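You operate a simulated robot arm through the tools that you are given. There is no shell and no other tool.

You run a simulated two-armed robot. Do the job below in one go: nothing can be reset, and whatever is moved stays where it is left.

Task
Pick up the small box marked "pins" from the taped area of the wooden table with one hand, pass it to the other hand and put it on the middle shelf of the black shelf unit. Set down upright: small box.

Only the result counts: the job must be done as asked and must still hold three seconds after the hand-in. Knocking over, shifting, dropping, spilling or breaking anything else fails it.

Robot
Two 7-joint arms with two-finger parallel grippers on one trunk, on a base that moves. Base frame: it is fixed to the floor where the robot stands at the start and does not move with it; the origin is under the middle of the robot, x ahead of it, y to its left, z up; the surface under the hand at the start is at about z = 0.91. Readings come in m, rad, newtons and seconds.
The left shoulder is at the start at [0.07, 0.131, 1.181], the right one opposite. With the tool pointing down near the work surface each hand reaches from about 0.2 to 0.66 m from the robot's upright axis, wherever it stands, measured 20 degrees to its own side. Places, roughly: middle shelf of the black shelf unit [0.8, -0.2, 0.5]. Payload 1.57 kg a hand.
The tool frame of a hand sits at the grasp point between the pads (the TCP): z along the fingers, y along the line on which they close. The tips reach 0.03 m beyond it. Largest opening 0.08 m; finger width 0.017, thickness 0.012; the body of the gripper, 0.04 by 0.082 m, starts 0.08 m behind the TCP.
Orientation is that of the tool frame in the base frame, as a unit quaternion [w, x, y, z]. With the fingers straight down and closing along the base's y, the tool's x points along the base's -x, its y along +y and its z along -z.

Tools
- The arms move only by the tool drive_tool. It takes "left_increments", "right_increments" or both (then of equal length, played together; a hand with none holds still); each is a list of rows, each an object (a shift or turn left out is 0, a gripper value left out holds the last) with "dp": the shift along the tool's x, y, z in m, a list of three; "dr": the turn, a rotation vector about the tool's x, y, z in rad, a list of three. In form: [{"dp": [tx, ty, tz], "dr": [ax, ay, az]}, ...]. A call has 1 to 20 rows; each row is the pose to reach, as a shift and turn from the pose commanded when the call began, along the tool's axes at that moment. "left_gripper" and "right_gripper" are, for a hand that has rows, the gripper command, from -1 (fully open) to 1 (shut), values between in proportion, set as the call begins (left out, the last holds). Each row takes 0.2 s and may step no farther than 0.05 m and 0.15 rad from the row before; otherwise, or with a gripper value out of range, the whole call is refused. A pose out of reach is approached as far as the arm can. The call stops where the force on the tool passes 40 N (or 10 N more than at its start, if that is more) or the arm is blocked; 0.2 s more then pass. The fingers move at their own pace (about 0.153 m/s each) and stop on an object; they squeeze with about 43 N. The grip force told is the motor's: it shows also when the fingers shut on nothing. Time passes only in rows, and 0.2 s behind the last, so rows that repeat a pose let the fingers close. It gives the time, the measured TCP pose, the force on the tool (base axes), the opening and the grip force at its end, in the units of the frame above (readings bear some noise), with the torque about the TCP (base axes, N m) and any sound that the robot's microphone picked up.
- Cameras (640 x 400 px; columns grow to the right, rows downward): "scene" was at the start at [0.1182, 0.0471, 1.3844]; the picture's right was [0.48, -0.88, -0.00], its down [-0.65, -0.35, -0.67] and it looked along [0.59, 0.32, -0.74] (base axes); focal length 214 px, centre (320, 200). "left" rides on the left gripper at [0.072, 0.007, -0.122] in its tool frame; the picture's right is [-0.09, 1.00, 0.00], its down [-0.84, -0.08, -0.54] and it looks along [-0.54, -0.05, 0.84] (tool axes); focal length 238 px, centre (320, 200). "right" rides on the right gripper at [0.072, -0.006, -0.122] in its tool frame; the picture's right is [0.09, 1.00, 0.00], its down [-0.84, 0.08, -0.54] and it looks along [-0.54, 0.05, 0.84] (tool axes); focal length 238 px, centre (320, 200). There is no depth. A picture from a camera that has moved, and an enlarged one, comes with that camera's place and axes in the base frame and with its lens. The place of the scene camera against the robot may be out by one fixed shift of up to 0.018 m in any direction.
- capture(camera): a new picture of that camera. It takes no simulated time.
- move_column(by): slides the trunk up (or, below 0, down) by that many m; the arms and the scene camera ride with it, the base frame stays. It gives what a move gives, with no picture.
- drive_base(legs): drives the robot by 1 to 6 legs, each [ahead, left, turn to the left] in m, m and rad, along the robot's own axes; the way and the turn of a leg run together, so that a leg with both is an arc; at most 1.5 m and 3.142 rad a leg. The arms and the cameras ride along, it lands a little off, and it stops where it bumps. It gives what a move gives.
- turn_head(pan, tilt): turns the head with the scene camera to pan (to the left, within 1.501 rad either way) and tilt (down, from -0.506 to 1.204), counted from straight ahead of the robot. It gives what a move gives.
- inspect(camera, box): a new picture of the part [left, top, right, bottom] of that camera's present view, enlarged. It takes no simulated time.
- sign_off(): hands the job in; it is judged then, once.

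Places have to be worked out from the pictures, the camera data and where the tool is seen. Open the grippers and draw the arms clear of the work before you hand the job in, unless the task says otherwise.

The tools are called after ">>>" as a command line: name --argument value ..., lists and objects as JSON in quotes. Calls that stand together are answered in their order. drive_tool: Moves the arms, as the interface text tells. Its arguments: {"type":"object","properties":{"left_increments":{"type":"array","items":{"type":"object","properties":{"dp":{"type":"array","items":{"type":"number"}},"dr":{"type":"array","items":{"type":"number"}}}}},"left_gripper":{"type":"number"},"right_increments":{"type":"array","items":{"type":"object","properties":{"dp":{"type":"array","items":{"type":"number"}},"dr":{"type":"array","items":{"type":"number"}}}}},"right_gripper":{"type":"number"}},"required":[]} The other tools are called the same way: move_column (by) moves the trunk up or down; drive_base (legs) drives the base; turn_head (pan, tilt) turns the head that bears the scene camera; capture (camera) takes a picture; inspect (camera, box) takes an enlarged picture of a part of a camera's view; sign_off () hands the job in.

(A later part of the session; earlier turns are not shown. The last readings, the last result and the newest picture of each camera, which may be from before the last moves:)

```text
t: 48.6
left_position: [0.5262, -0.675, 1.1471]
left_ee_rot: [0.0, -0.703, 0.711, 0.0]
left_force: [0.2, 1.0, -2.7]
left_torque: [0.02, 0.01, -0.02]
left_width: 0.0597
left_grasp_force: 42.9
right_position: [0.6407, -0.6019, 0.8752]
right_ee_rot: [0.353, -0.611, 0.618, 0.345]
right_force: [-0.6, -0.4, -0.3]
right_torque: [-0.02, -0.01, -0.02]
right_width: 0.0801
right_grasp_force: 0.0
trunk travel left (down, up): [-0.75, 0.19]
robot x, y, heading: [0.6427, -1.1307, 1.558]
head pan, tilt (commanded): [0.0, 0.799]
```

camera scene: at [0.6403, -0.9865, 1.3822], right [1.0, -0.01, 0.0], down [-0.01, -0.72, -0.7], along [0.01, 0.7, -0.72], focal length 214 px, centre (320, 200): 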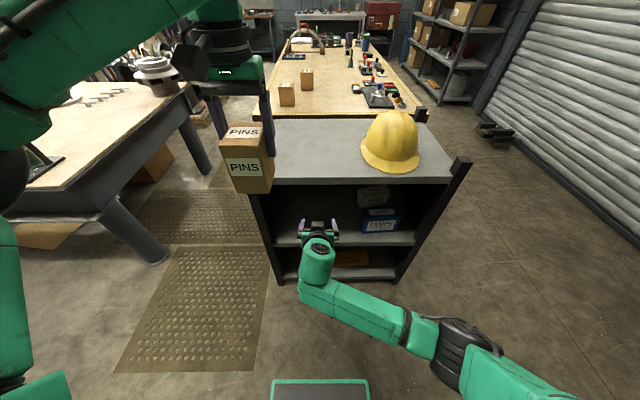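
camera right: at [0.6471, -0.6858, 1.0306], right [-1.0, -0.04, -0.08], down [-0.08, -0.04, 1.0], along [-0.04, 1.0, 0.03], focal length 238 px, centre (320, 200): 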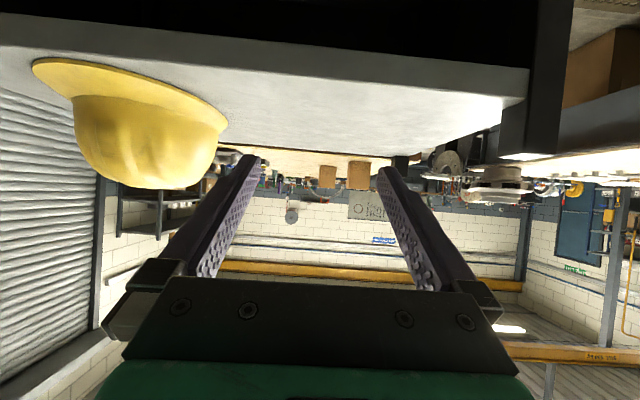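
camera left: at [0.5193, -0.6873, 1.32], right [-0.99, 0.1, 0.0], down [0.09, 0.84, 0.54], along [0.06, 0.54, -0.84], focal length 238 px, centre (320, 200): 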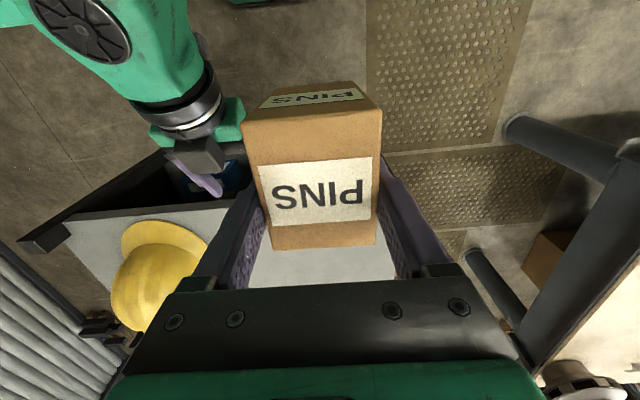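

The hand moved straight down, so new steps count from the pose it actually holds. I bring the left hand diagonally forward, inward and down to just above the right fingers (target 0.641, -0.570, 1.010).

>>> drive_tool --left_increments '[{"dp": [-0.0177, -0.0189, 0.0228]}, {"dp": [-0.0354, -0.0378, 0.0457]}, {"dp": [-0.0531, -0.0567, 0.0685]}, {"dp": [-0.0709, -0.0755, 0.0913]}, {"dp": [-0.0886, -0.0944, 0.1142]}, {"dp": [-0.1063, -0.1133, 0.137]}, {"dp": [-0.1063, -0.1133, 0.137]}, {"dp": [-0.1063, -0.1133, 0.137]}]'

>>> capture --camera "scene"

>>> capture --camera "right"

>>> capture --camera "left"

```text
t: 50.4
left_position: [0.5508, -0.6509, 1.0239]
left_ee_rot: [-0.001, -0.703, 0.711, 0.0]
left_force: [0.0, 0.3, -2.8]
left_torque: [0.02, 0.0, 0.02]
left_width: 0.0598
left_grasp_force: 43.0
left hand out of reach, approached as far as the arm can: row 2, 3, 4, 5, 6, 7, 8
right_position: [0.6401, -0.6017, 0.8759]
right_ee_rot: [0.353, -0.612, 0.618, 0.345]
right_force: [-0.4, 0.3, 0.2]
right_torque: [-0.04, -0.01, -0.01]
right_width: 0.0798
right_grasp_force: 0.1
trunk travel left (down, up): [-0.75, 0.19]
robot x, y, heading: [0.6421, -1.1326, 1.56]
head pan, tilt (commanded): [0.0, 0.799]
```

```text
taken
camera scene: at [0.6401, -0.9867, 1.3823], right [1.0, -0.01, 0.0], down [-0.01, -0.72, -0.7], along [0.01, 0.7, -0.72], focal length 214 px, centre (320, 200)
```

scene: 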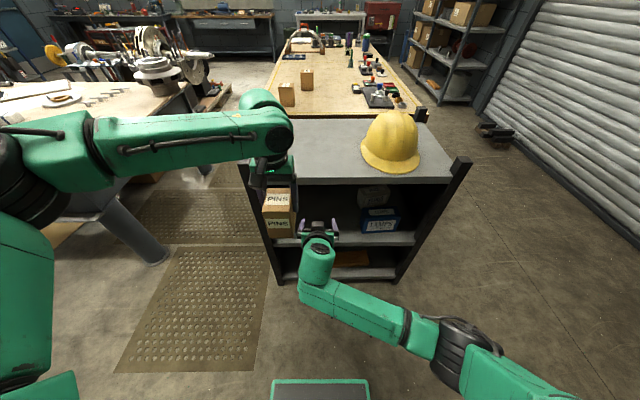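

```text
taken
camera right: at [0.6458, -0.744, 0.875], right [-1.0, -0.04, -0.08], down [-0.08, -0.04, 1.0], along [-0.04, 1.0, 0.03], focal length 238 px, centre (320, 200)
```

right: 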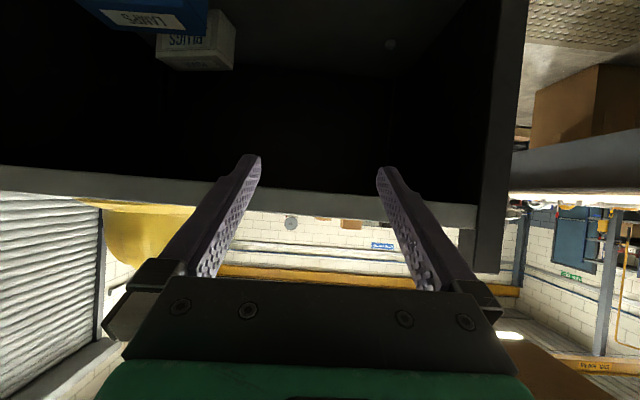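

```text
taken
camera left: at [0.5434, -0.7229, 1.1449], right [-0.99, 0.1, 0.0], down [0.09, 0.84, 0.54], along [0.06, 0.54, -0.84], focal length 238 px, centre (320, 200)
```

left: 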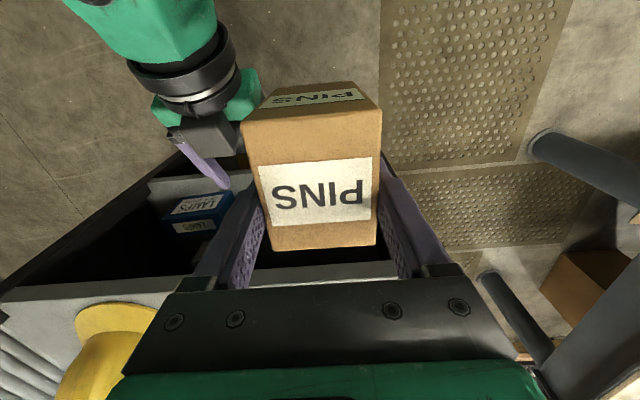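

The left arm is blocked again at 0.48 m ahead, 0.09 m left, although its elbow is clearly still bent, so a joint limit is more likely than pure reach. I try another path: out to the front-left first, so the elbow opens, then across to the right.

>>> drive_tool --left_increments '[{"dp": [-0.03, 0.03, 0]}, {"dp": [-0.06, 0.06, 0]}, {"dp": [-0.09, 0.09, 0]}, {"dp": [-0.12, 0.09, 0]}, {"dp": [-0.12, 0.09, 0]}]'

>>> capture --camera "scene"

```text
t: 51.6
left_position: [0.4426, -0.5726, 1.0263]
left_ee_rot: [0.0, -0.704, 0.711, 0.0]
left_force: [0.4, 0.0, -3.0]
left_torque: [0.04, 0.04, 0.01]
left_width: 0.0598
left_grasp_force: 43.2
left hand out of reach, approached as far as the arm can: row 1, 2, 3, 4, 5
right_position: [0.6403, -0.6026, 0.8751]
right_ee_rot: [0.354, -0.611, 0.618, 0.345]
right_force: [1.1, 0.4, 0.1]
right_torque: [0.0, -0.04, -0.04]
right_width: 0.0799
right_grasp_force: 0.0
trunk travel left (down, up): [-0.75, 0.19]
robot x, y, heading: [0.6409, -1.1299, 1.562]
head pan, tilt (commanded): [0.0, 0.799]
```

```text
taken
camera scene: at [0.6402, -0.9868, 1.3823], right [1.0, -0.01, 0.0], down [-0.01, -0.72, -0.7], along [0.01, 0.7, -0.72], focal length 214 px, centre (320, 200)
```

scene: 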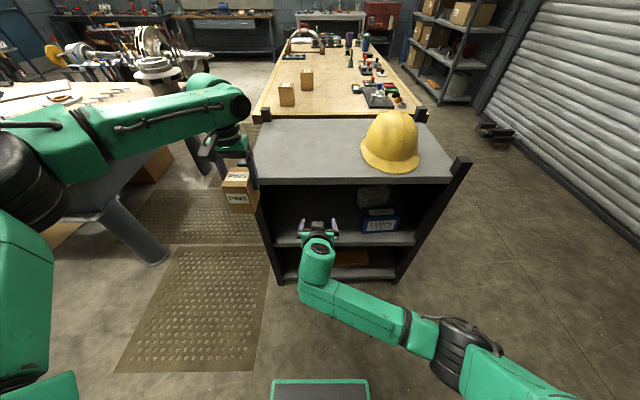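

The reach falls off quickly toward the midline but is fine about 20° to the left. So I'll do the handover at the left-front with everything yawed about 35° left, which suits the right arm reaching across; first I yaw the left hand.

>>> drive_tool --left_increments '[{"dp": [0.0035, -0.0036, 0.001], "dr": [0, 0, -0.122]}, {"dp": [0.007, -0.007, 0.002], "dr": [0, 0, -0.244]}, {"dp": [0.01, -0.011, 0.003], "dr": [0, 0, -0.366]}, {"dp": [0.014, -0.014, 0.004], "dr": [0, 0, -0.488]}, {"dp": [0.017, -0.018, 0.006], "dr": [0, 0, -0.61]}, {"dp": [0.017, -0.018, 0.006], "dr": [0, 0, -0.61]}, {"dp": [0.017, -0.018, 0.006], "dr": [0, 0, -0.61]}]'

>>> capture --camera "scene"

```text
t: 53.2
left_position: [0.4662, -0.5896, 1.0201]
left_ee_rot: [0.0, 0.885, -0.466, 0.0]
left_force: [0.2, 0.4, -2.5]
left_torque: [0.09, 0.0, -0.02]
left_width: 0.0597
left_grasp_force: 42.6
right_position: [0.6405, -0.6028, 0.8766]
right_ee_rot: [0.353, -0.612, 0.618, 0.345]
right_force: [-0.4, -0.2, 1.3]
right_torque: [0.02, -0.02, 0.03]
right_width: 0.08
right_grasp_force: 0.1
trunk travel left (down, up): [-0.75, 0.19]
robot x, y, heading: [0.6403, -1.1304, 1.563]
head pan, tilt (commanded): [0.0, 0.799]
```

```text
taken
camera scene: at [0.6403, -0.9868, 1.3823], right [1.0, -0.01, 0.0], down [-0.01, -0.72, -0.7], along [0.01, 0.7, -0.72], focal length 214 px, centre (320, 200)
```

scene: 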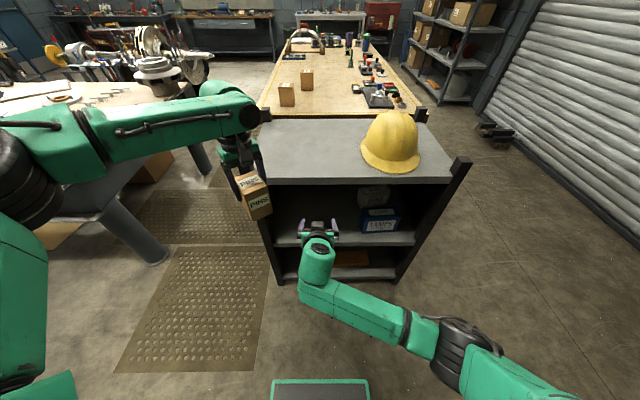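

The yaw worked: the left TCP is at (0.466, -0.590, 1.020) and the box direction is 34.5° left of ahead, with the box bottom at z ≈ 0.943. I now move the right hand under it, yawed the same way, to (0.484, -0.617, 0.877); its fingers stay about 4 cm below the box.

>>> drive_tool --right_increments '[{"dp": [0.001, 0.0262, -0.0023], "dr": [-0.0876, -0.0007, -0.0523]}, {"dp": [0.0023, 0.0523, -0.0046], "dr": [-0.1752, -0.0013, -0.1047]}, {"dp": [0.0035, 0.0785, -0.0069], "dr": [-0.2628, -0.002, -0.157]}, {"dp": [0.0047, 0.1046, -0.0092], "dr": [-0.3503, -0.0027, -0.2093]}, {"dp": [0.0058, 0.1308, -0.0115], "dr": [-0.4379, -0.0033, -0.2617]}, {"dp": [0.007, 0.1569, -0.0138], "dr": [-0.5255, -0.004, -0.314]}, {"dp": [0.007, 0.1569, -0.0138], "dr": [-0.5255, -0.004, -0.314]}, {"dp": [0.007, 0.1569, -0.0138], "dr": [-0.5255, -0.004, -0.314]}]' --right_gripper -1

>>> capture --camera "scene"

>>> capture --camera "right"

>>> capture --camera "left"

```text
t: 55.0
left_position: [0.4668, -0.5894, 1.0207]
left_ee_rot: [0.0, 0.884, -0.467, 0.0]
left_force: [0.3, -0.2, -3.1]
left_torque: [0.03, 0.02, 0.02]
left_width: 0.0598
left_grasp_force: 43.1
right_position: [0.4837, -0.6174, 0.8715]
right_ee_rot: [-0.233, 0.77, -0.404, -0.435]
right_force: [-0.7, -0.3, 0.5]
right_torque: [-0.01, 0.02, 0.0]
right_width: 0.0801
right_grasp_force: 0.0
trunk travel left (down, up): [-0.75, 0.19]
robot x, y, heading: [0.6418, -1.1277, 1.558]
head pan, tilt (commanded): [0.0, 0.799]
```

```text
taken
camera scene: at [0.6402, -0.9868, 1.3823], right [1.0, -0.01, 0.0], down [-0.01, -0.72, -0.7], along [0.01, 0.7, -0.72], focal length 214 px, centre (320, 200)
```

scene: 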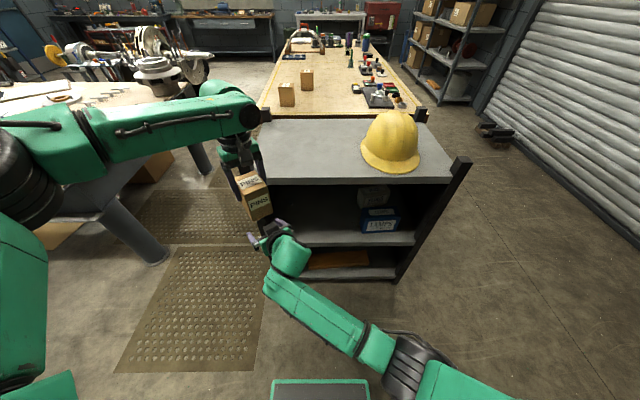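

```text
taken
camera right: at [0.5699, -0.7299, 0.8703], right [-0.79, -0.6, -0.09], down [-0.05, -0.08, 1.0], along [-0.61, 0.8, 0.03], focal length 238 px, centre (320, 200)
```

right: 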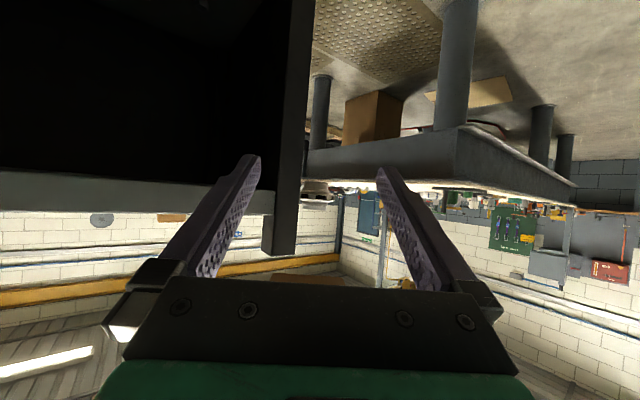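

```text
taken
camera left: at [0.5019, -0.6524, 1.1416], right [-0.87, -0.49, 0.0], down [-0.41, 0.74, 0.54], along [-0.26, 0.47, -0.84], focal length 238 px, centre (320, 200)
```

left: 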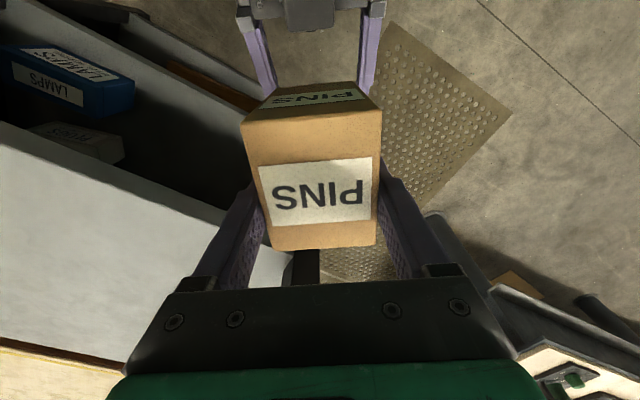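

The left camera shows the right fingers lined up on either side of the box, and the readings agree to about 1 mm. I lower the left hand 0.108 m so the box comes down between the open right fingers.

>>> drive_tool --left_increments '[{"dp": [0, 0, 0.02]}, {"dp": [0, 0, 0.04]}, {"dp": [0, 0, 0.06]}, {"dp": [0, 0, 0.08]}, {"dp": [0, 0, 0.095]}, {"dp": [0, 0, 0.1077]}, {"dp": [0, 0, 0.1077]}, {"dp": [0, 0, 0.1077]}]'

>>> capture --camera "left"

>>> capture --camera "right"

>>> inspect --camera "scene" --box '[180, 80, 400, 300]'

```text
t: 56.8
left_position: [0.4614, -0.6061, 0.9231]
left_ee_rot: [-0.005, 0.884, -0.467, 0.001]
left_force: [21.5, 18.8, 11.9]
left_torque: [0.02, -0.82, 1.05]
left_width: 0.0599
left_grasp_force: 42.8
left hand out of reach, approached as far as the arm can: row 3, 4, 5, 6, 7, 8
right_position: [0.4823, -0.6179, 0.8686]
right_ee_rot: [-0.231, 0.771, -0.403, -0.436]
right_force: [-22.1, -18.6, -15.2]
right_torque: [0.86, -0.72, -0.36]
right_width: 0.0801
right_grasp_force: 0.2
trunk travel left (down, up): [-0.75, 0.19]
robot x, y, heading: [0.6376, -1.1329, 1.563]
head pan, tilt (commanded): [0.0, 0.799]
```

```text
taken
camera left: at [0.4951, -0.6708, 1.0441], right [-0.87, -0.48, -0.01], down [-0.41, 0.73, 0.55], along [-0.26, 0.48, -0.84], focal length 238 px, centre (320, 200)
```

left: 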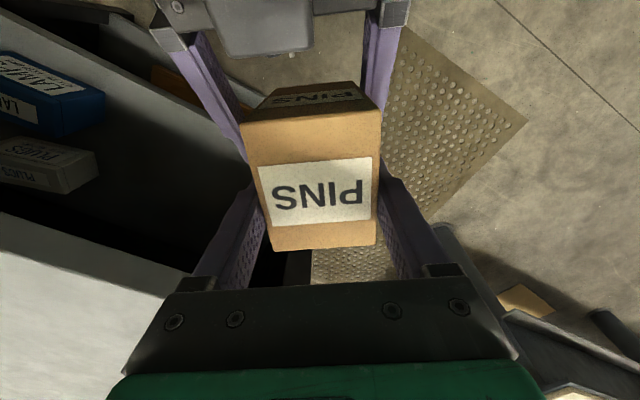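

```text
taken
camera right: at [0.5687, -0.7316, 0.8694], right [-0.79, -0.6, -0.08], down [-0.05, -0.07, 1.0], along [-0.61, 0.79, 0.03], focal length 238 px, centre (320, 200)
```

right: 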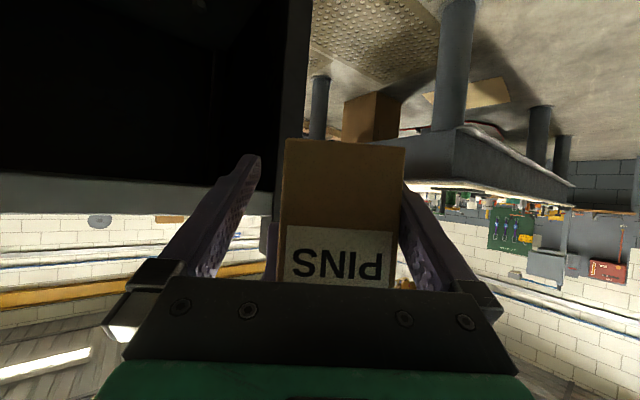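

```text
1.82 times, centred on (290, 190) of scene
camera zoom: at [0.6402, -0.9868, 1.3823], right [1.0, -0.01, 0.0], down [-0.01, -0.72, -0.7], along [0.01, 0.7, -0.72], focal length 390 px, centre (374, 218)
```

zoom: 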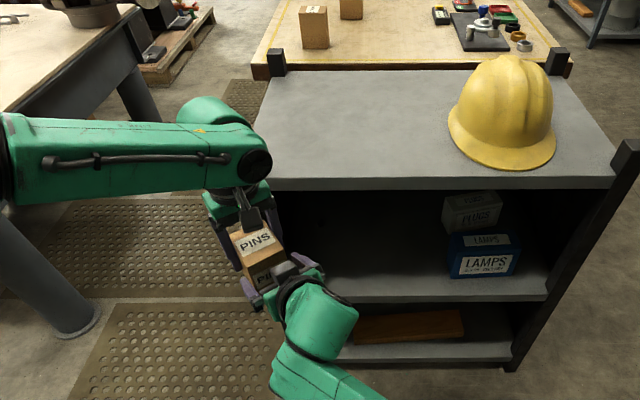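

The left arm drifted about 14 mm sideways at a joint limit, so the box now presses lightly (~28 N) on one right finger; it hasn't slipped in the left grip. I shift the right hand sideways to centre on the box, then back a little and up.

>>> drive_tool --right_increments '[{"dp": [0, 0.006, 0]}, {"dp": [0, 0.0116, 0]}, {"dp": [0, 0.0116, 0]}, {"dp": [0, 0.0116, 0]}]' --right_gripper -1

>>> capture --camera "left"

>>> capture --camera "right"

```text
t: 57.8
left_position: [0.4572, -0.6094, 0.9201]
left_ee_rot: [0.002, 0.885, -0.466, 0.0]
left_force: [-0.1, 0.3, -3.2]
left_torque: [0.0, 0.04, -0.03]
left_width: 0.0598
left_grasp_force: 43.0
right_position: [0.4752, -0.6216, 0.8722]
right_ee_rot: [-0.233, 0.77, -0.404, -0.435]
right_force: [-0.4, -0.3, -0.4]
right_torque: [0.03, -0.03, 0.0]
right_width: 0.08
right_grasp_force: 0.0
trunk travel left (down, up): [-0.75, 0.19]
robot x, y, heading: [0.645, -1.1305, 1.563]
head pan, tilt (commanded): [0.0, 0.799]
```

```text
taken
camera left: at [0.4933, -0.6722, 1.0419], right [-0.87, -0.49, 0.0], down [-0.41, 0.74, 0.54], along [-0.26, 0.47, -0.84], focal length 238 px, centre (320, 200)
```

left: 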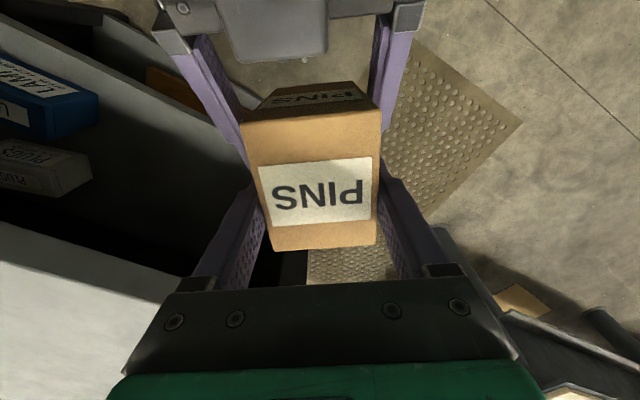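

```text
taken
camera right: at [0.5607, -0.7355, 0.8728], right [-0.8, -0.6, -0.09], down [-0.05, -0.08, 1.0], along [-0.6, 0.8, 0.03], focal length 238 px, centre (320, 200)
```

right: 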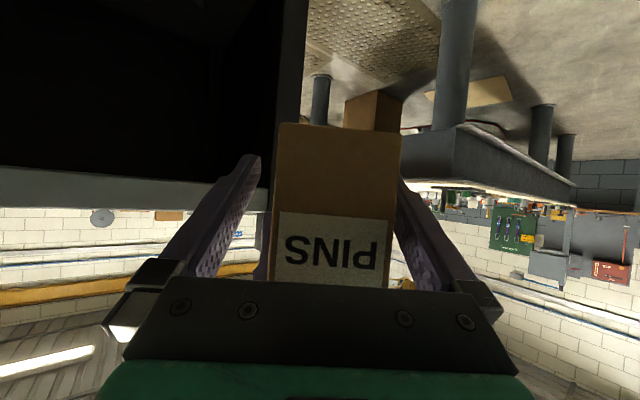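

The contact force is gone, but the box is still 9 mm off the centre of the right gripper. I shift the right hand 9 mm more sideways and 11 mm back along its fingers.

>>> drive_tool --right_increments '[{"dp": [0, 0.0045, -0.003]}, {"dp": [0.0005, 0.0089, -0.007]}, {"dp": [0.001, 0.0089, -0.0112]}, {"dp": [0.001, 0.0089, -0.0112]}, {"dp": [0.001, 0.0089, -0.0112]}]' --right_gripper -1

>>> capture --camera "left"

>>> capture --camera "right"

```text
t: 59.0
left_position: [0.4584, -0.6089, 0.9219]
left_ee_rot: [-0.001, 0.884, -0.467, 0.001]
left_force: [0.7, 0.8, -2.8]
left_torque: [0.03, -0.02, -0.01]
left_width: 0.0597
left_grasp_force: 42.4
right_position: [0.4758, -0.636, 0.8749]
right_ee_rot: [-0.235, 0.772, -0.404, -0.431]
right_force: [0.6, -0.3, -0.3]
right_torque: [-0.05, 0.01, -0.01]
right_width: 0.0799
right_grasp_force: 0.2
trunk travel left (down, up): [-0.75, 0.19]
robot x, y, heading: [0.6381, -1.1341, 1.562]
head pan, tilt (commanded): [0.0, 0.799]
```

```text
taken
camera left: at [0.4937, -0.6718, 1.0425], right [-0.87, -0.49, 0.0], down [-0.41, 0.73, 0.54], along [-0.26, 0.47, -0.84], focal length 238 px, centre (320, 200)
```

left: 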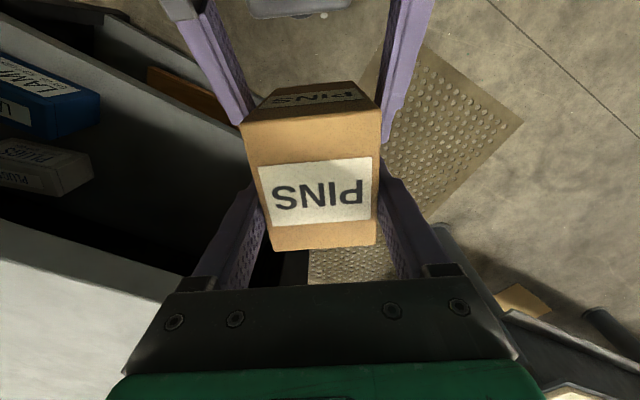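

```text
taken
camera right: at [0.562, -0.7487, 0.8747], right [-0.8, -0.6, -0.09], down [-0.06, -0.08, 1.0], along [-0.6, 0.8, 0.03], focal length 238 px, centre (320, 200)
```

right: 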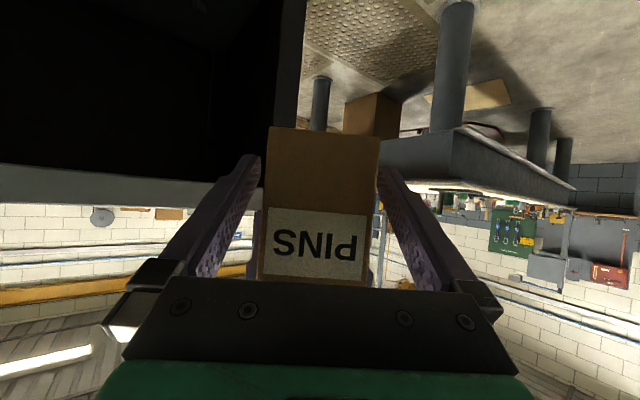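

Both readings and pictures now show the box centred between the right fingers, with the right TCP about 3 cm above the box bottom. I close the right gripper while the left still holds.

>>> drive_tool --right_increments '[{"dp": [0, 0, 0]}, {"dp": [0, 0, 0]}, {"dp": [0, 0, 0]}, {"dp": [0, 0, 0]}]' --right_gripper 1

>>> capture --camera "right"

>>> capture --camera "left"

```text
t: 60.0
left_position: [0.4585, -0.6089, 0.9199]
left_ee_rot: [0.001, 0.884, -0.468, 0.0]
left_force: [-7.3, -9.5, -5.3]
left_torque: [0.4, -0.49, -1.09]
left_width: 0.0594
left_grasp_force: 43.5
right_position: [0.475, -0.6358, 0.8745]
right_ee_rot: [-0.234, 0.771, -0.405, -0.432]
right_force: [7.2, 10.1, 1.8]
right_torque: [-0.7, 0.81, 0.69]
right_width: 0.0597
right_grasp_force: 42.8
trunk travel left (down, up): [-0.75, 0.19]
robot x, y, heading: [0.6394, -1.1292, 1.563]
head pan, tilt (commanded): [0.0, 0.799]
```

```text
taken
camera right: at [0.5619, -0.7493, 0.8741], right [-0.8, -0.6, -0.09], down [-0.06, -0.08, 1.0], along [-0.6, 0.8, 0.03], focal length 238 px, centre (320, 200)
```

right: 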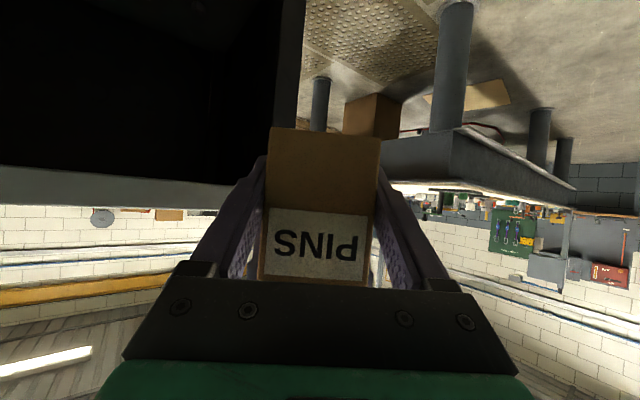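

```text
taken
camera left: at [0.4934, -0.6721, 1.042], right [-0.87, -0.48, 0.0], down [-0.41, 0.74, 0.54], along [-0.26, 0.47, -0.84], focal length 238 px, centre (320, 200)
```

left: 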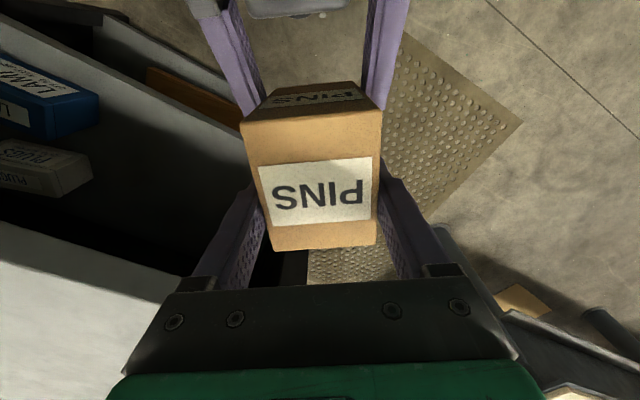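

Both hands grip the box (right 0.0597 m, 43 N). I open the left gripper and check that the right hand holds the box alone.

>>> drive_tool --left_increments '[{"dp": [0, 0, 0]}, {"dp": [0, 0, 0]}, {"dp": [0, 0, 0]}]' --left_gripper -1

>>> capture --camera "right"

>>> capture --camera "left"

```text
t: 60.8
left_position: [0.4587, -0.6081, 0.9216]
left_ee_rot: [0.0, 0.884, -0.468, 0.001]
left_force: [-0.9, -0.7, -1.2]
left_torque: [0.01, -0.01, 0.02]
left_width: 0.08
left_grasp_force: 0.1
right_position: [0.4766, -0.6366, 0.8741]
right_ee_rot: [-0.234, 0.772, -0.404, -0.431]
right_force: [0.1, -0.8, 0.7]
right_torque: [-0.03, -0.04, -0.01]
right_width: 0.06
right_grasp_force: 43.1
trunk travel left (down, up): [-0.75, 0.19]
robot x, y, heading: [0.6417, -1.1312, 1.561]
head pan, tilt (commanded): [0.0, 0.799]
```

```text
taken
camera right: at [0.5618, -0.7495, 0.874], right [-0.8, -0.6, -0.09], down [-0.06, -0.08, 1.0], along [-0.6, 0.8, 0.03], focal length 238 px, centre (320, 200)
```

right: 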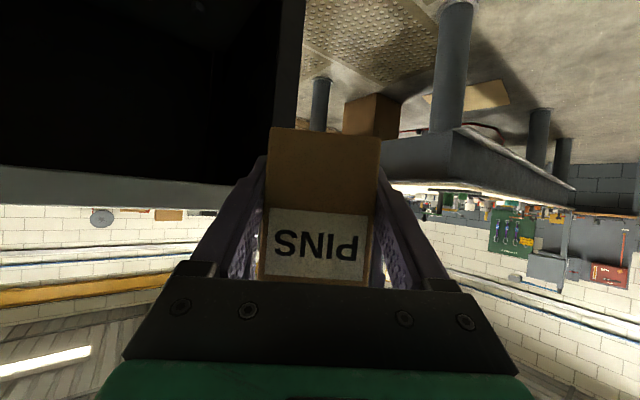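

```text
taken
camera left: at [0.4938, -0.6717, 1.0426], right [-0.87, -0.49, 0.0], down [-0.41, 0.73, 0.54], along [-0.26, 0.47, -0.84], focal length 238 px, centre (320, 200)
```

left: 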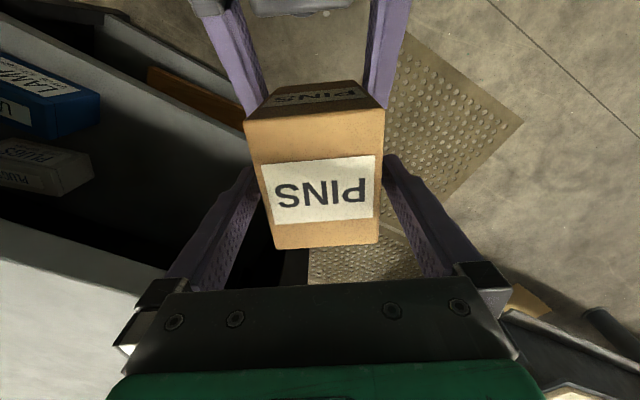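

The right hand holds the box alone and the left fingers are open with a gap on both sides. I raise the left hand slowly and watch for drift.

>>> drive_tool --left_increments '[{"dp": [0, 0, -0.012]}, {"dp": [0, 0, -0.025]}, {"dp": [0, 0, -0.04]}, {"dp": [0, 0, -0.04]}]' --left_gripper -1

>>> capture --camera "left"

```text
t: 61.8
left_position: [0.4575, -0.6106, 0.9611]
left_ee_rot: [0.0, 0.884, -0.467, 0.0]
left_force: [-0.3, -0.3, -0.1]
left_torque: [0.01, 0.01, -0.01]
left_width: 0.0802
left_grasp_force: 0.1
right_position: [0.4766, -0.6356, 0.874]
right_ee_rot: [-0.234, 0.772, -0.404, -0.431]
right_force: [-0.4, 1.5, 0.0]
right_torque: [-0.06, 0.0, 0.0]
right_width: 0.0596
right_grasp_force: 43.4
trunk travel left (down, up): [-0.75, 0.19]
robot x, y, heading: [0.6375, -1.133, 1.56]
head pan, tilt (commanded): [0.0, 0.799]
```

```text
taken
camera left: at [0.4936, -0.6733, 1.0829], right [-0.87, -0.49, 0.0], down [-0.41, 0.74, 0.54], along [-0.26, 0.47, -0.84], focal length 238 px, centre (320, 200)
```

left: 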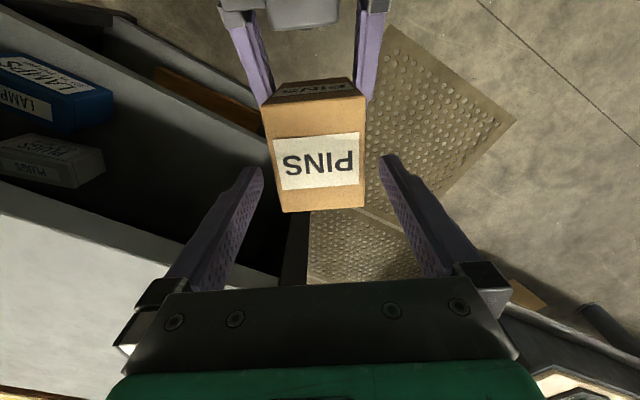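

The box stays put in the right hand. I raise the left hand clear and draw it away to the left.

>>> drive_tool --left_increments '[{"dp": [0, 0, -0.03]}, {"dp": [0, 0, -0.065]}, {"dp": [0, 0, -0.1]}, {"dp": [0, 0.02, -0.12]}, {"dp": [0, 0.06, -0.12]}, {"dp": [0, 0.1, -0.12]}, {"dp": [0, 0.14, -0.12]}, {"dp": [0, 0.18, -0.12]}, {"dp": [0, 0.18, -0.12]}]' --left_gripper -1

>>> capture --camera "scene"

>>> capture --camera "right"

```text
t: 63.8
left_position: [0.3099, -0.7102, 1.0862]
left_ee_rot: [0.001, 0.884, -0.467, 0.0]
left_force: [0.9, -0.3, -0.3]
left_torque: [0.01, 0.02, 0.01]
left_width: 0.0796
left_grasp_force: 0.0
right_position: [0.4774, -0.6346, 0.8748]
right_ee_rot: [-0.235, 0.771, -0.404, -0.432]
right_force: [0.9, 0.1, 0.2]
right_torque: [-0.04, 0.02, 0.01]
right_width: 0.0595
right_grasp_force: 43.2
trunk travel left (down, up): [-0.75, 0.19]
robot x, y, heading: [0.6418, -1.128, 1.564]
head pan, tilt (commanded): [0.0, 0.799]
```

```text
taken
camera scene: at [0.6413, -0.9859, 1.3822], right [1.0, -0.01, 0.0], down [-0.01, -0.72, -0.7], along [0.01, 0.7, -0.72], focal length 214 px, centre (320, 200)
```

scene: 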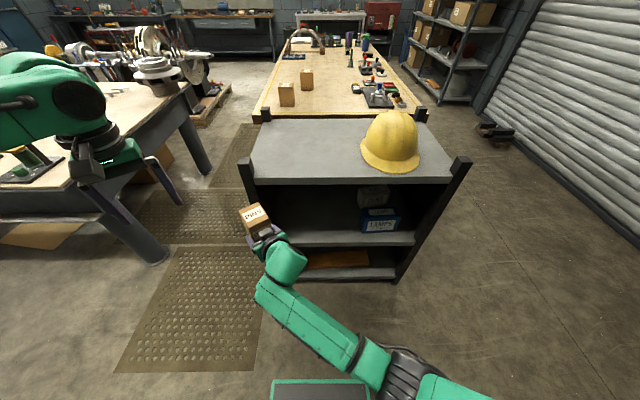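

```text
taken
camera right: at [0.5627, -0.7481, 0.8744], right [-0.8, -0.6, -0.09], down [-0.06, -0.08, 1.0], along [-0.6, 0.8, 0.03], focal length 238 px, centre (320, 200)
```

right: 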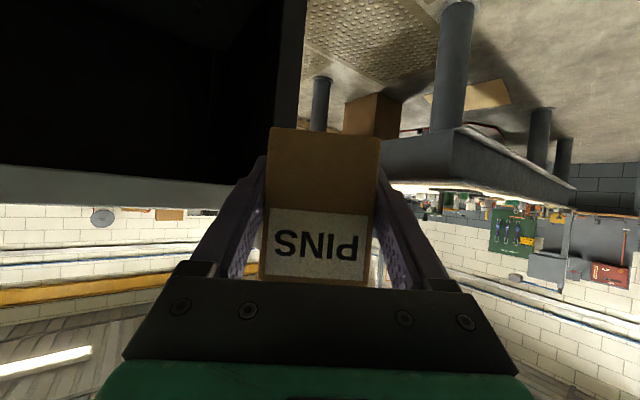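

The right hand has the box alone and the left hand is clear. I swing the right hand back to the midline with its yaw squared to the shelf, and retract the left hand further.

>>> drive_tool --right_increments '[{"dp": [0.0056, -0.0228, -0.0087], "dr": [0.075, 0.0013, 0.0453]}, {"dp": [0.0112, -0.0457, -0.0175], "dr": [0.15, 0.0026, 0.0906]}, {"dp": [0.0168, -0.0685, -0.0262], "dr": [0.225, 0.0039, 0.1359]}, {"dp": [0.0225, -0.0913, -0.0349], "dr": [0.3, 0.0051, 0.1811]}, {"dp": [0.0281, -0.1141, -0.0436], "dr": [0.375, 0.0064, 0.2264]}, {"dp": [0.0337, -0.137, -0.0524], "dr": [0.45, 0.0077, 0.2717]}, {"dp": [0.0393, -0.1598, -0.0611], "dr": [0.525, 0.009, 0.317]}, {"dp": [0.0393, -0.1598, -0.0611], "dr": [0.525, 0.009, 0.317]}]' --left_increments '[{"dp": [0.007, 0.02, -0.007], "dr": [0, 0, 0.086]}, {"dp": [0.014, 0.04, -0.014], "dr": [0, 0, 0.172]}, {"dp": [0.021, 0.06, -0.021], "dr": [0, 0, 0.258]}, {"dp": [0.028, 0.08, -0.028], "dr": [0, 0, 0.344]}, {"dp": [0.035, 0.1, -0.035], "dr": [0, 0, 0.43]}, {"dp": [0.042, 0.12, -0.043], "dr": [0, 0, 0.516]}, {"dp": [0.0484, 0.1419, -0.05], "dr": [0, 0, 0.6]}, {"dp": [0.0484, 0.1419, -0.05], "dr": [0, 0, 0.6]}]'

>>> capture --camera "scene"

>>> capture --camera "right"

```text
t: 65.8
left_position: [0.2189, -0.8297, 1.1325]
left_ee_rot: [-0.001, -0.707, 0.708, -0.001]
left_force: [0.4, -0.1, 0.0]
left_torque: [0.0, 0.04, 0.0]
left_width: 0.08
left_grasp_force: 0.1
left hand out of reach, approached as far as the arm can: row 4
right_position: [0.6745, -0.6062, 0.8623]
right_ee_rot: [-0.379, 0.628, -0.602, -0.316]
right_force: [-0.8, -0.1, -2.3]
right_torque: [-0.04, 0.0, 0.0]
right_width: 0.0599
right_grasp_force: 43.6
trunk travel left (down, up): [-0.75, 0.19]
robot x, y, heading: [0.6404, -1.1281, 1.562]
head pan, tilt (commanded): [0.0, 0.799]
stopped in row 8 (right hand): the arm was blocked; the commanded pose is now the measured one
```

```text
taken
camera scene: at [0.6403, -0.9867, 1.3822], right [1.0, -0.01, 0.0], down [-0.01, -0.72, -0.7], along [0.01, 0.7, -0.72], focal length 214 px, centre (320, 200)
```

scene: 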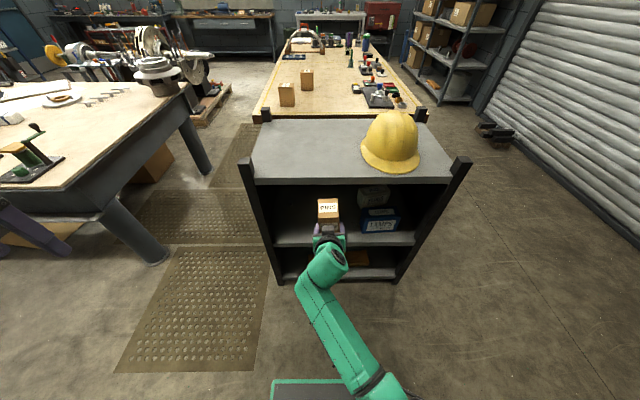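

```text
taken
camera right: at [0.6799, -0.748, 0.8625], right [-0.98, -0.03, -0.17], down [-0.17, -0.03, 0.98], along [-0.04, 1.0, 0.02], focal length 238 px, centre (320, 200)
```

right: 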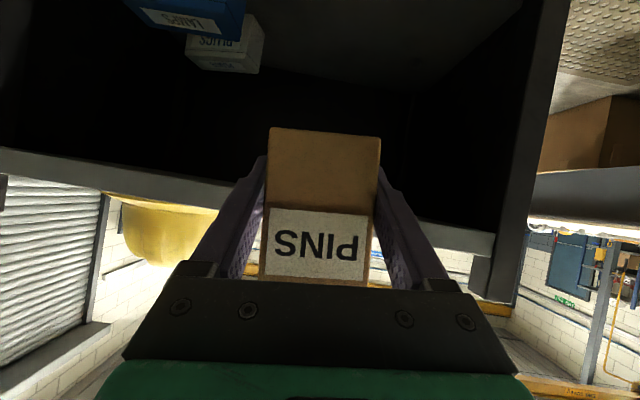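

The right arm was stopped at the end of the move: its elbow has swung in toward the torso and the box is leaning about 5°. I look down at the elbow before correcting anything.

>>> turn_head --pan -0.5 --tilt 1.2

>>> capture --camera "scene"

```text
t: 66.8
left_position: [0.2186, -0.8292, 1.1335]
left_ee_rot: [0.0, -0.706, 0.708, -0.001]
left_force: [0.4, -0.1, -0.3]
left_torque: [0.0, 0.0, 0.0]
left_width: 0.08
left_grasp_force: 0.2
right_position: [0.6741, -0.6061, 0.8619]
right_ee_rot: [-0.379, 0.628, -0.602, -0.316]
right_force: [-0.3, -0.3, -2.8]
right_torque: [-0.08, -0.04, 0.02]
right_width: 0.0596
right_grasp_force: 43.7
trunk travel left (down, up): [-0.75, 0.19]
robot x, y, heading: [0.6405, -1.1296, 1.558]
head pan, tilt (commanded): [-0.499, 1.201]
```

```text
taken
camera scene: at [0.6667, -1.0186, 1.3546], right [0.87, -0.49, 0.0], down [-0.45, -0.81, -0.36], along [0.18, 0.32, -0.93], focal length 214 px, centre (320, 200)
```

scene: 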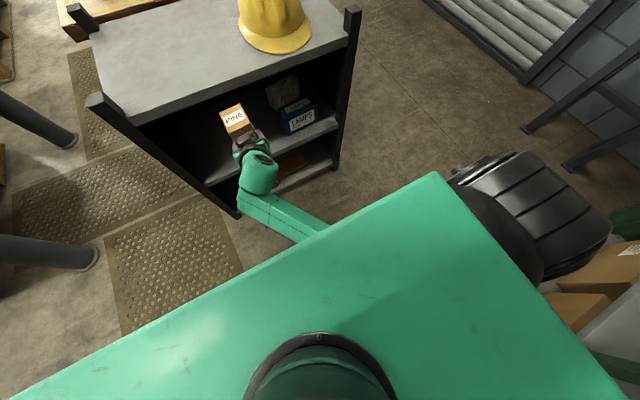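

The forearm now runs under the torso plate, which explains the stop. Raising the right hand relative to the trunk should bring the elbow back out, so I lift it 0.17 m while taking out the lean.

>>> drive_tool --right_increments '[{"dp": [-0.0242, -0.0027, -0.0146]}, {"dp": [-0.0483, -0.0054, -0.0291], "dr": [-0.01, 0.0, 0.0175]}, {"dp": [-0.0725, -0.0082, -0.0437], "dr": [-0.021, 0.0005, 0.035]}, {"dp": [-0.0967, -0.0109, -0.0582], "dr": [-0.032, 0.0007, 0.053]}, {"dp": [-0.1208, -0.0136, -0.0728], "dr": [-0.0424, 0.0009, 0.0702]}, {"dp": [-0.145, -0.0163, -0.0873], "dr": [-0.0424, 0.0009, 0.0702]}, {"dp": [-0.145, -0.0163, -0.0873], "dr": [-0.0424, 0.0009, 0.0702]}]'

>>> turn_head --pan -0.3 --tilt 0.8

>>> capture --camera "scene"

>>> capture --camera "right"

```text
t: 67.7
left_position: [0.22, -0.8294, 1.1328]
left_ee_rot: [-0.001, -0.706, 0.708, -0.001]
left_force: [0.0, 0.2, -0.3]
left_torque: [-0.01, 0.03, 0.01]
left_width: 0.08
left_grasp_force: 0.1
right_position: [0.7113, -0.6073, 0.925]
right_ee_rot: [-0.409, 0.647, -0.582, -0.274]
right_force: [-0.1, -0.4, -2.1]
right_torque: [-0.05, -0.04, 0.0]
right_width: 0.0599
right_grasp_force: 42.9
trunk travel left (down, up): [-0.75, 0.19]
robot x, y, heading: [0.6422, -1.1307, 1.565]
head pan, tilt (commanded): [-0.499, 1.201]
stopped in row 4 (right hand): the arm was blocked; the commanded pose is now the measured one
```

```text
t: 68.5
left_position: [0.2207, -0.8297, 1.1341]
left_ee_rot: [0.0, -0.707, 0.708, 0.0]
left_force: [-0.1, 0.4, 0.1]
left_torque: [-0.01, 0.0, 0.0]
left_width: 0.0802
left_grasp_force: 0.0
right_position: [0.7117, -0.6084, 0.9259]
right_ee_rot: [-0.407, 0.649, -0.581, -0.275]
right_force: [-0.1, 1.0, -3.6]
right_torque: [-0.02, 0.0, 0.0]
right_width: 0.0595
right_grasp_force: 42.8
trunk travel left (down, up): [-0.75, 0.19]
robot x, y, heading: [0.6406, -1.1292, 1.563]
head pan, tilt (commanded): [-0.3, 0.799]
```

```text
taken
camera scene: at [0.6642, -0.9908, 1.3822], right [0.95, -0.31, 0.0], down [-0.22, -0.68, -0.7], along [0.21, 0.66, -0.72], focal length 214 px, centre (320, 200)
```

scene: 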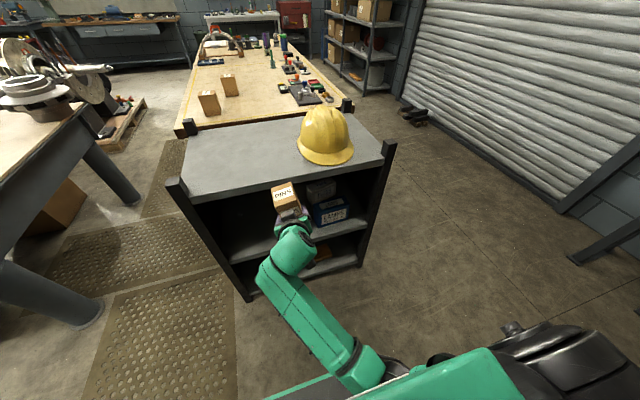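

```text
taken
camera right: at [0.7158, -0.751, 0.93], right [-0.96, -0.04, -0.28], down [-0.28, -0.02, 0.96], along [-0.04, 1.0, 0.0], focal length 238 px, centre (320, 200)
```

right: 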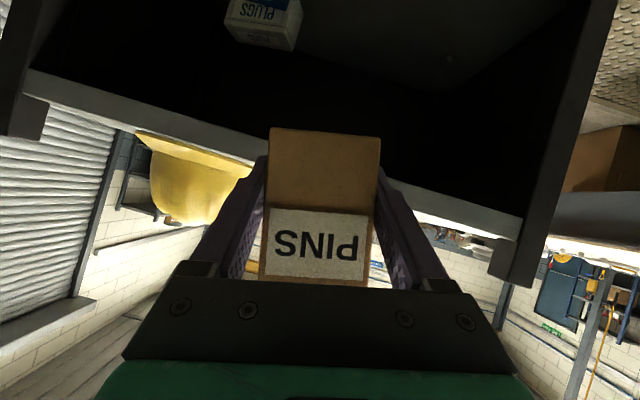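

The arm is in an elbow-down posture, still blocked when raised, and the box leans about 11° while held firmly. Moving the hand forward should open the elbow and free it, so I try 7 cm ahead without turning.

>>> drive_tool --right_increments '[{"dp": [-0.0093, 0.0, 0.0148]}, {"dp": [-0.0186, 0.0002, 0.0297]}, {"dp": [-0.0278, 0.0003, 0.0445]}, {"dp": [-0.0371, 0.0004, 0.0593]}, {"dp": [-0.0371, 0.0004, 0.0593]}]'

>>> capture --camera "scene"

```text
t: 69.9
left_position: [0.2192, -0.8287, 1.133]
left_ee_rot: [-0.001, -0.707, 0.708, -0.001]
left_force: [0.1, -0.6, 0.1]
left_torque: [0.01, -0.01, -0.04]
left_width: 0.0801
left_grasp_force: 0.1
right_position: [0.7419, -0.542, 0.9064]
right_ee_rot: [-0.428, 0.657, -0.573, -0.239]
right_force: [-0.7, 0.2, -2.5]
right_torque: [-0.06, 0.0, 0.03]
right_width: 0.0595
right_grasp_force: 43.2
trunk travel left (down, up): [-0.75, 0.19]
robot x, y, heading: [0.6438, -1.1305, 1.562]
head pan, tilt (commanded): [-0.3, 0.799]
stopped in row 5 (right hand): the arm was blocked; the commanded pose is now the measured one
```

```text
taken
camera scene: at [0.6644, -0.9906, 1.3823], right [0.95, -0.31, 0.0], down [-0.22, -0.68, -0.7], along [0.21, 0.66, -0.72], focal length 214 px, centre (320, 200)
```

scene: 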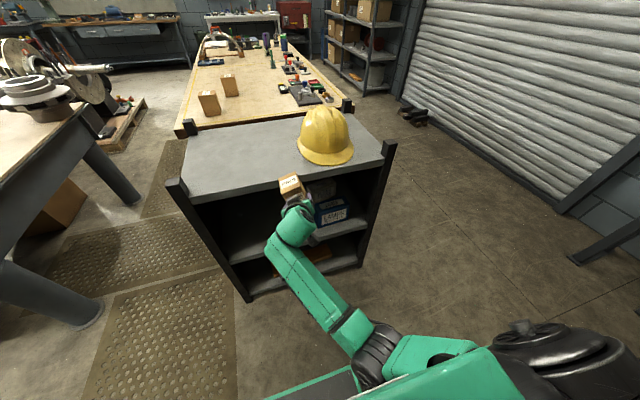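

The hand moved forward freely but drifted right, and the box leans about 16°. Since the TCP lies on the tool's z axis, a roll of 0.327 rad about that axis, mostly the last joint, should bring the box upright without moving the elbow.

>>> drive_tool --right_increments '[{"dp": [0, 0, 0], "dr": [0, 0, 0.082]}, {"dp": [0, 0, 0], "dr": [0, 0, 0.164]}, {"dp": [0, 0, 0], "dr": [0, 0, 0.245]}, {"dp": [0, 0, 0], "dr": [0, 0, 0.327]}, {"dp": [0, 0, 0], "dr": [0, 0, 0.327]}, {"dp": [0, 0, 0], "dr": [0, 0, 0.327]}]'

>>> capture --camera "scene"

>>> capture --camera "right"

```text
t: 71.5
left_position: [0.2185, -0.8287, 1.1326]
left_ee_rot: [0.0, -0.706, 0.708, 0.0]
left_force: [-0.2, 0.0, -0.8]
left_torque: [0.01, 0.0, 0.0]
left_width: 0.0798
left_grasp_force: 0.0
right_position: [0.7856, -0.5419, 0.8962]
right_ee_rot: [0.426, -0.564, 0.654, 0.268]
right_force: [-0.3, -0.5, -3.1]
right_torque: [-0.07, 0.01, -0.02]
right_width: 0.0596
right_grasp_force: 43.0
trunk travel left (down, up): [-0.75, 0.19]
robot x, y, heading: [0.6427, -1.1282, 1.558]
head pan, tilt (commanded): [-0.3, 0.799]
stopped in row 6 (right hand): the arm was blocked; the commanded pose is now the measured one
```

```text
taken
camera scene: at [0.6645, -0.9906, 1.3822], right [0.95, -0.31, 0.0], down [-0.22, -0.68, -0.7], along [0.21, 0.66, -0.72], focal length 214 px, centre (320, 200)
```

scene: 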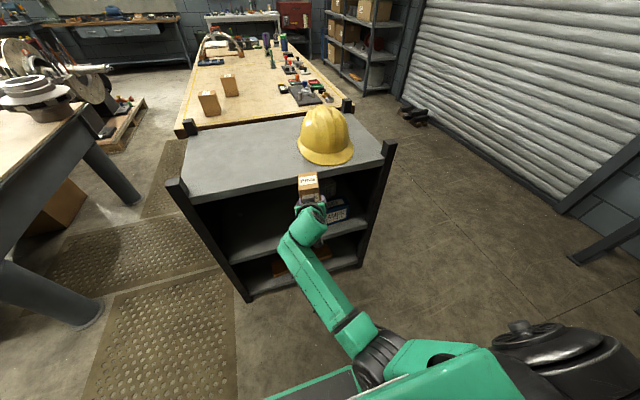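

```text
taken
camera right: at [0.7618, -0.6815, 0.8943], right [-0.96, 0.17, -0.21], down [-0.21, 0.0, 0.98], along [0.17, 0.99, 0.04], focal length 238 px, centre (320, 200)
```

right: 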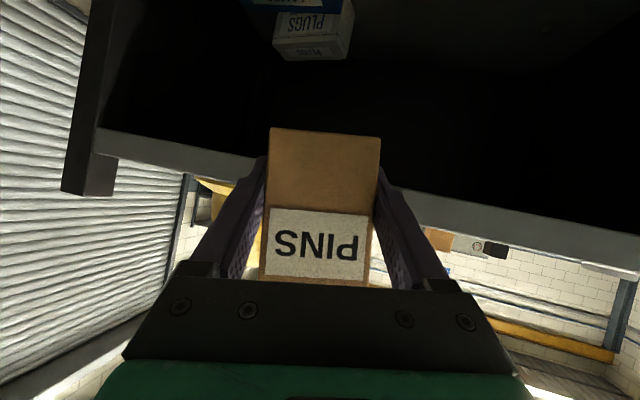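

The lean is down to about 7° but the hand keeps drifting right, so I'll go with that direction: 3 cm to the right together with the remaining 0.12 rad correction about the forward axis.

>>> drive_tool --right_increments '[{"dp": [0, -0.0073, 0.0019], "dr": [-0.015, 0.0065, 0.0247]}, {"dp": [0, -0.0145, 0.0038], "dr": [-0.0303, 0.0131, 0.0495]}, {"dp": [0, -0.0218, 0.0057], "dr": [-0.0455, 0.0197, 0.0742]}, {"dp": [0, -0.029, 0.0076], "dr": [-0.0606, 0.0262, 0.0989]}, {"dp": [0, -0.029, 0.0076], "dr": [-0.0606, 0.0262, 0.0989]}]'

>>> capture --camera "scene"

>>> capture --camera "right"

```text
t: 72.7
left_position: [0.2191, -0.8286, 1.1332]
left_ee_rot: [0.0, -0.707, 0.708, 0.0]
left_force: [0.4, 0.0, -0.4]
left_torque: [0.01, 0.0, -0.01]
left_width: 0.0799
left_grasp_force: 0.0
right_position: [0.8139, -0.542, 0.8978]
right_ee_rot: [0.385, -0.547, 0.679, 0.302]
right_force: [-0.6, -0.2, -3.1]
right_torque: [-0.06, 0.01, 0.01]
right_width: 0.0598
right_grasp_force: 42.6
trunk travel left (down, up): [-0.75, 0.19]
robot x, y, heading: [0.6381, -1.1295, 1.554]
head pan, tilt (commanded): [-0.3, 0.799]
```

```text
taken
camera scene: at [0.6642, -0.9905, 1.3823], right [0.95, -0.31, 0.0], down [-0.22, -0.68, -0.7], along [0.21, 0.66, -0.72], focal length 214 px, centre (320, 200)
```

scene: 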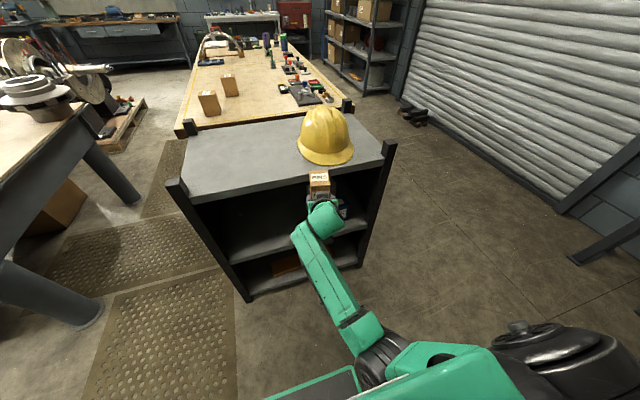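

```text
taken
camera right: at [0.7907, -0.6813, 0.8991], right [-0.98, 0.17, -0.09], down [-0.09, -0.01, 1.0], along [0.17, 0.99, 0.02], focal length 238 px, centre (320, 200)
```

right: 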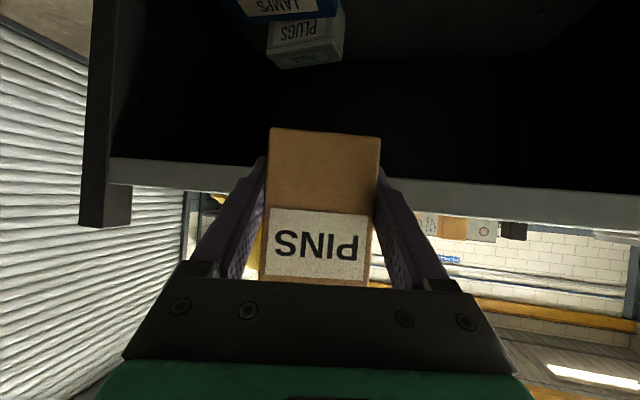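

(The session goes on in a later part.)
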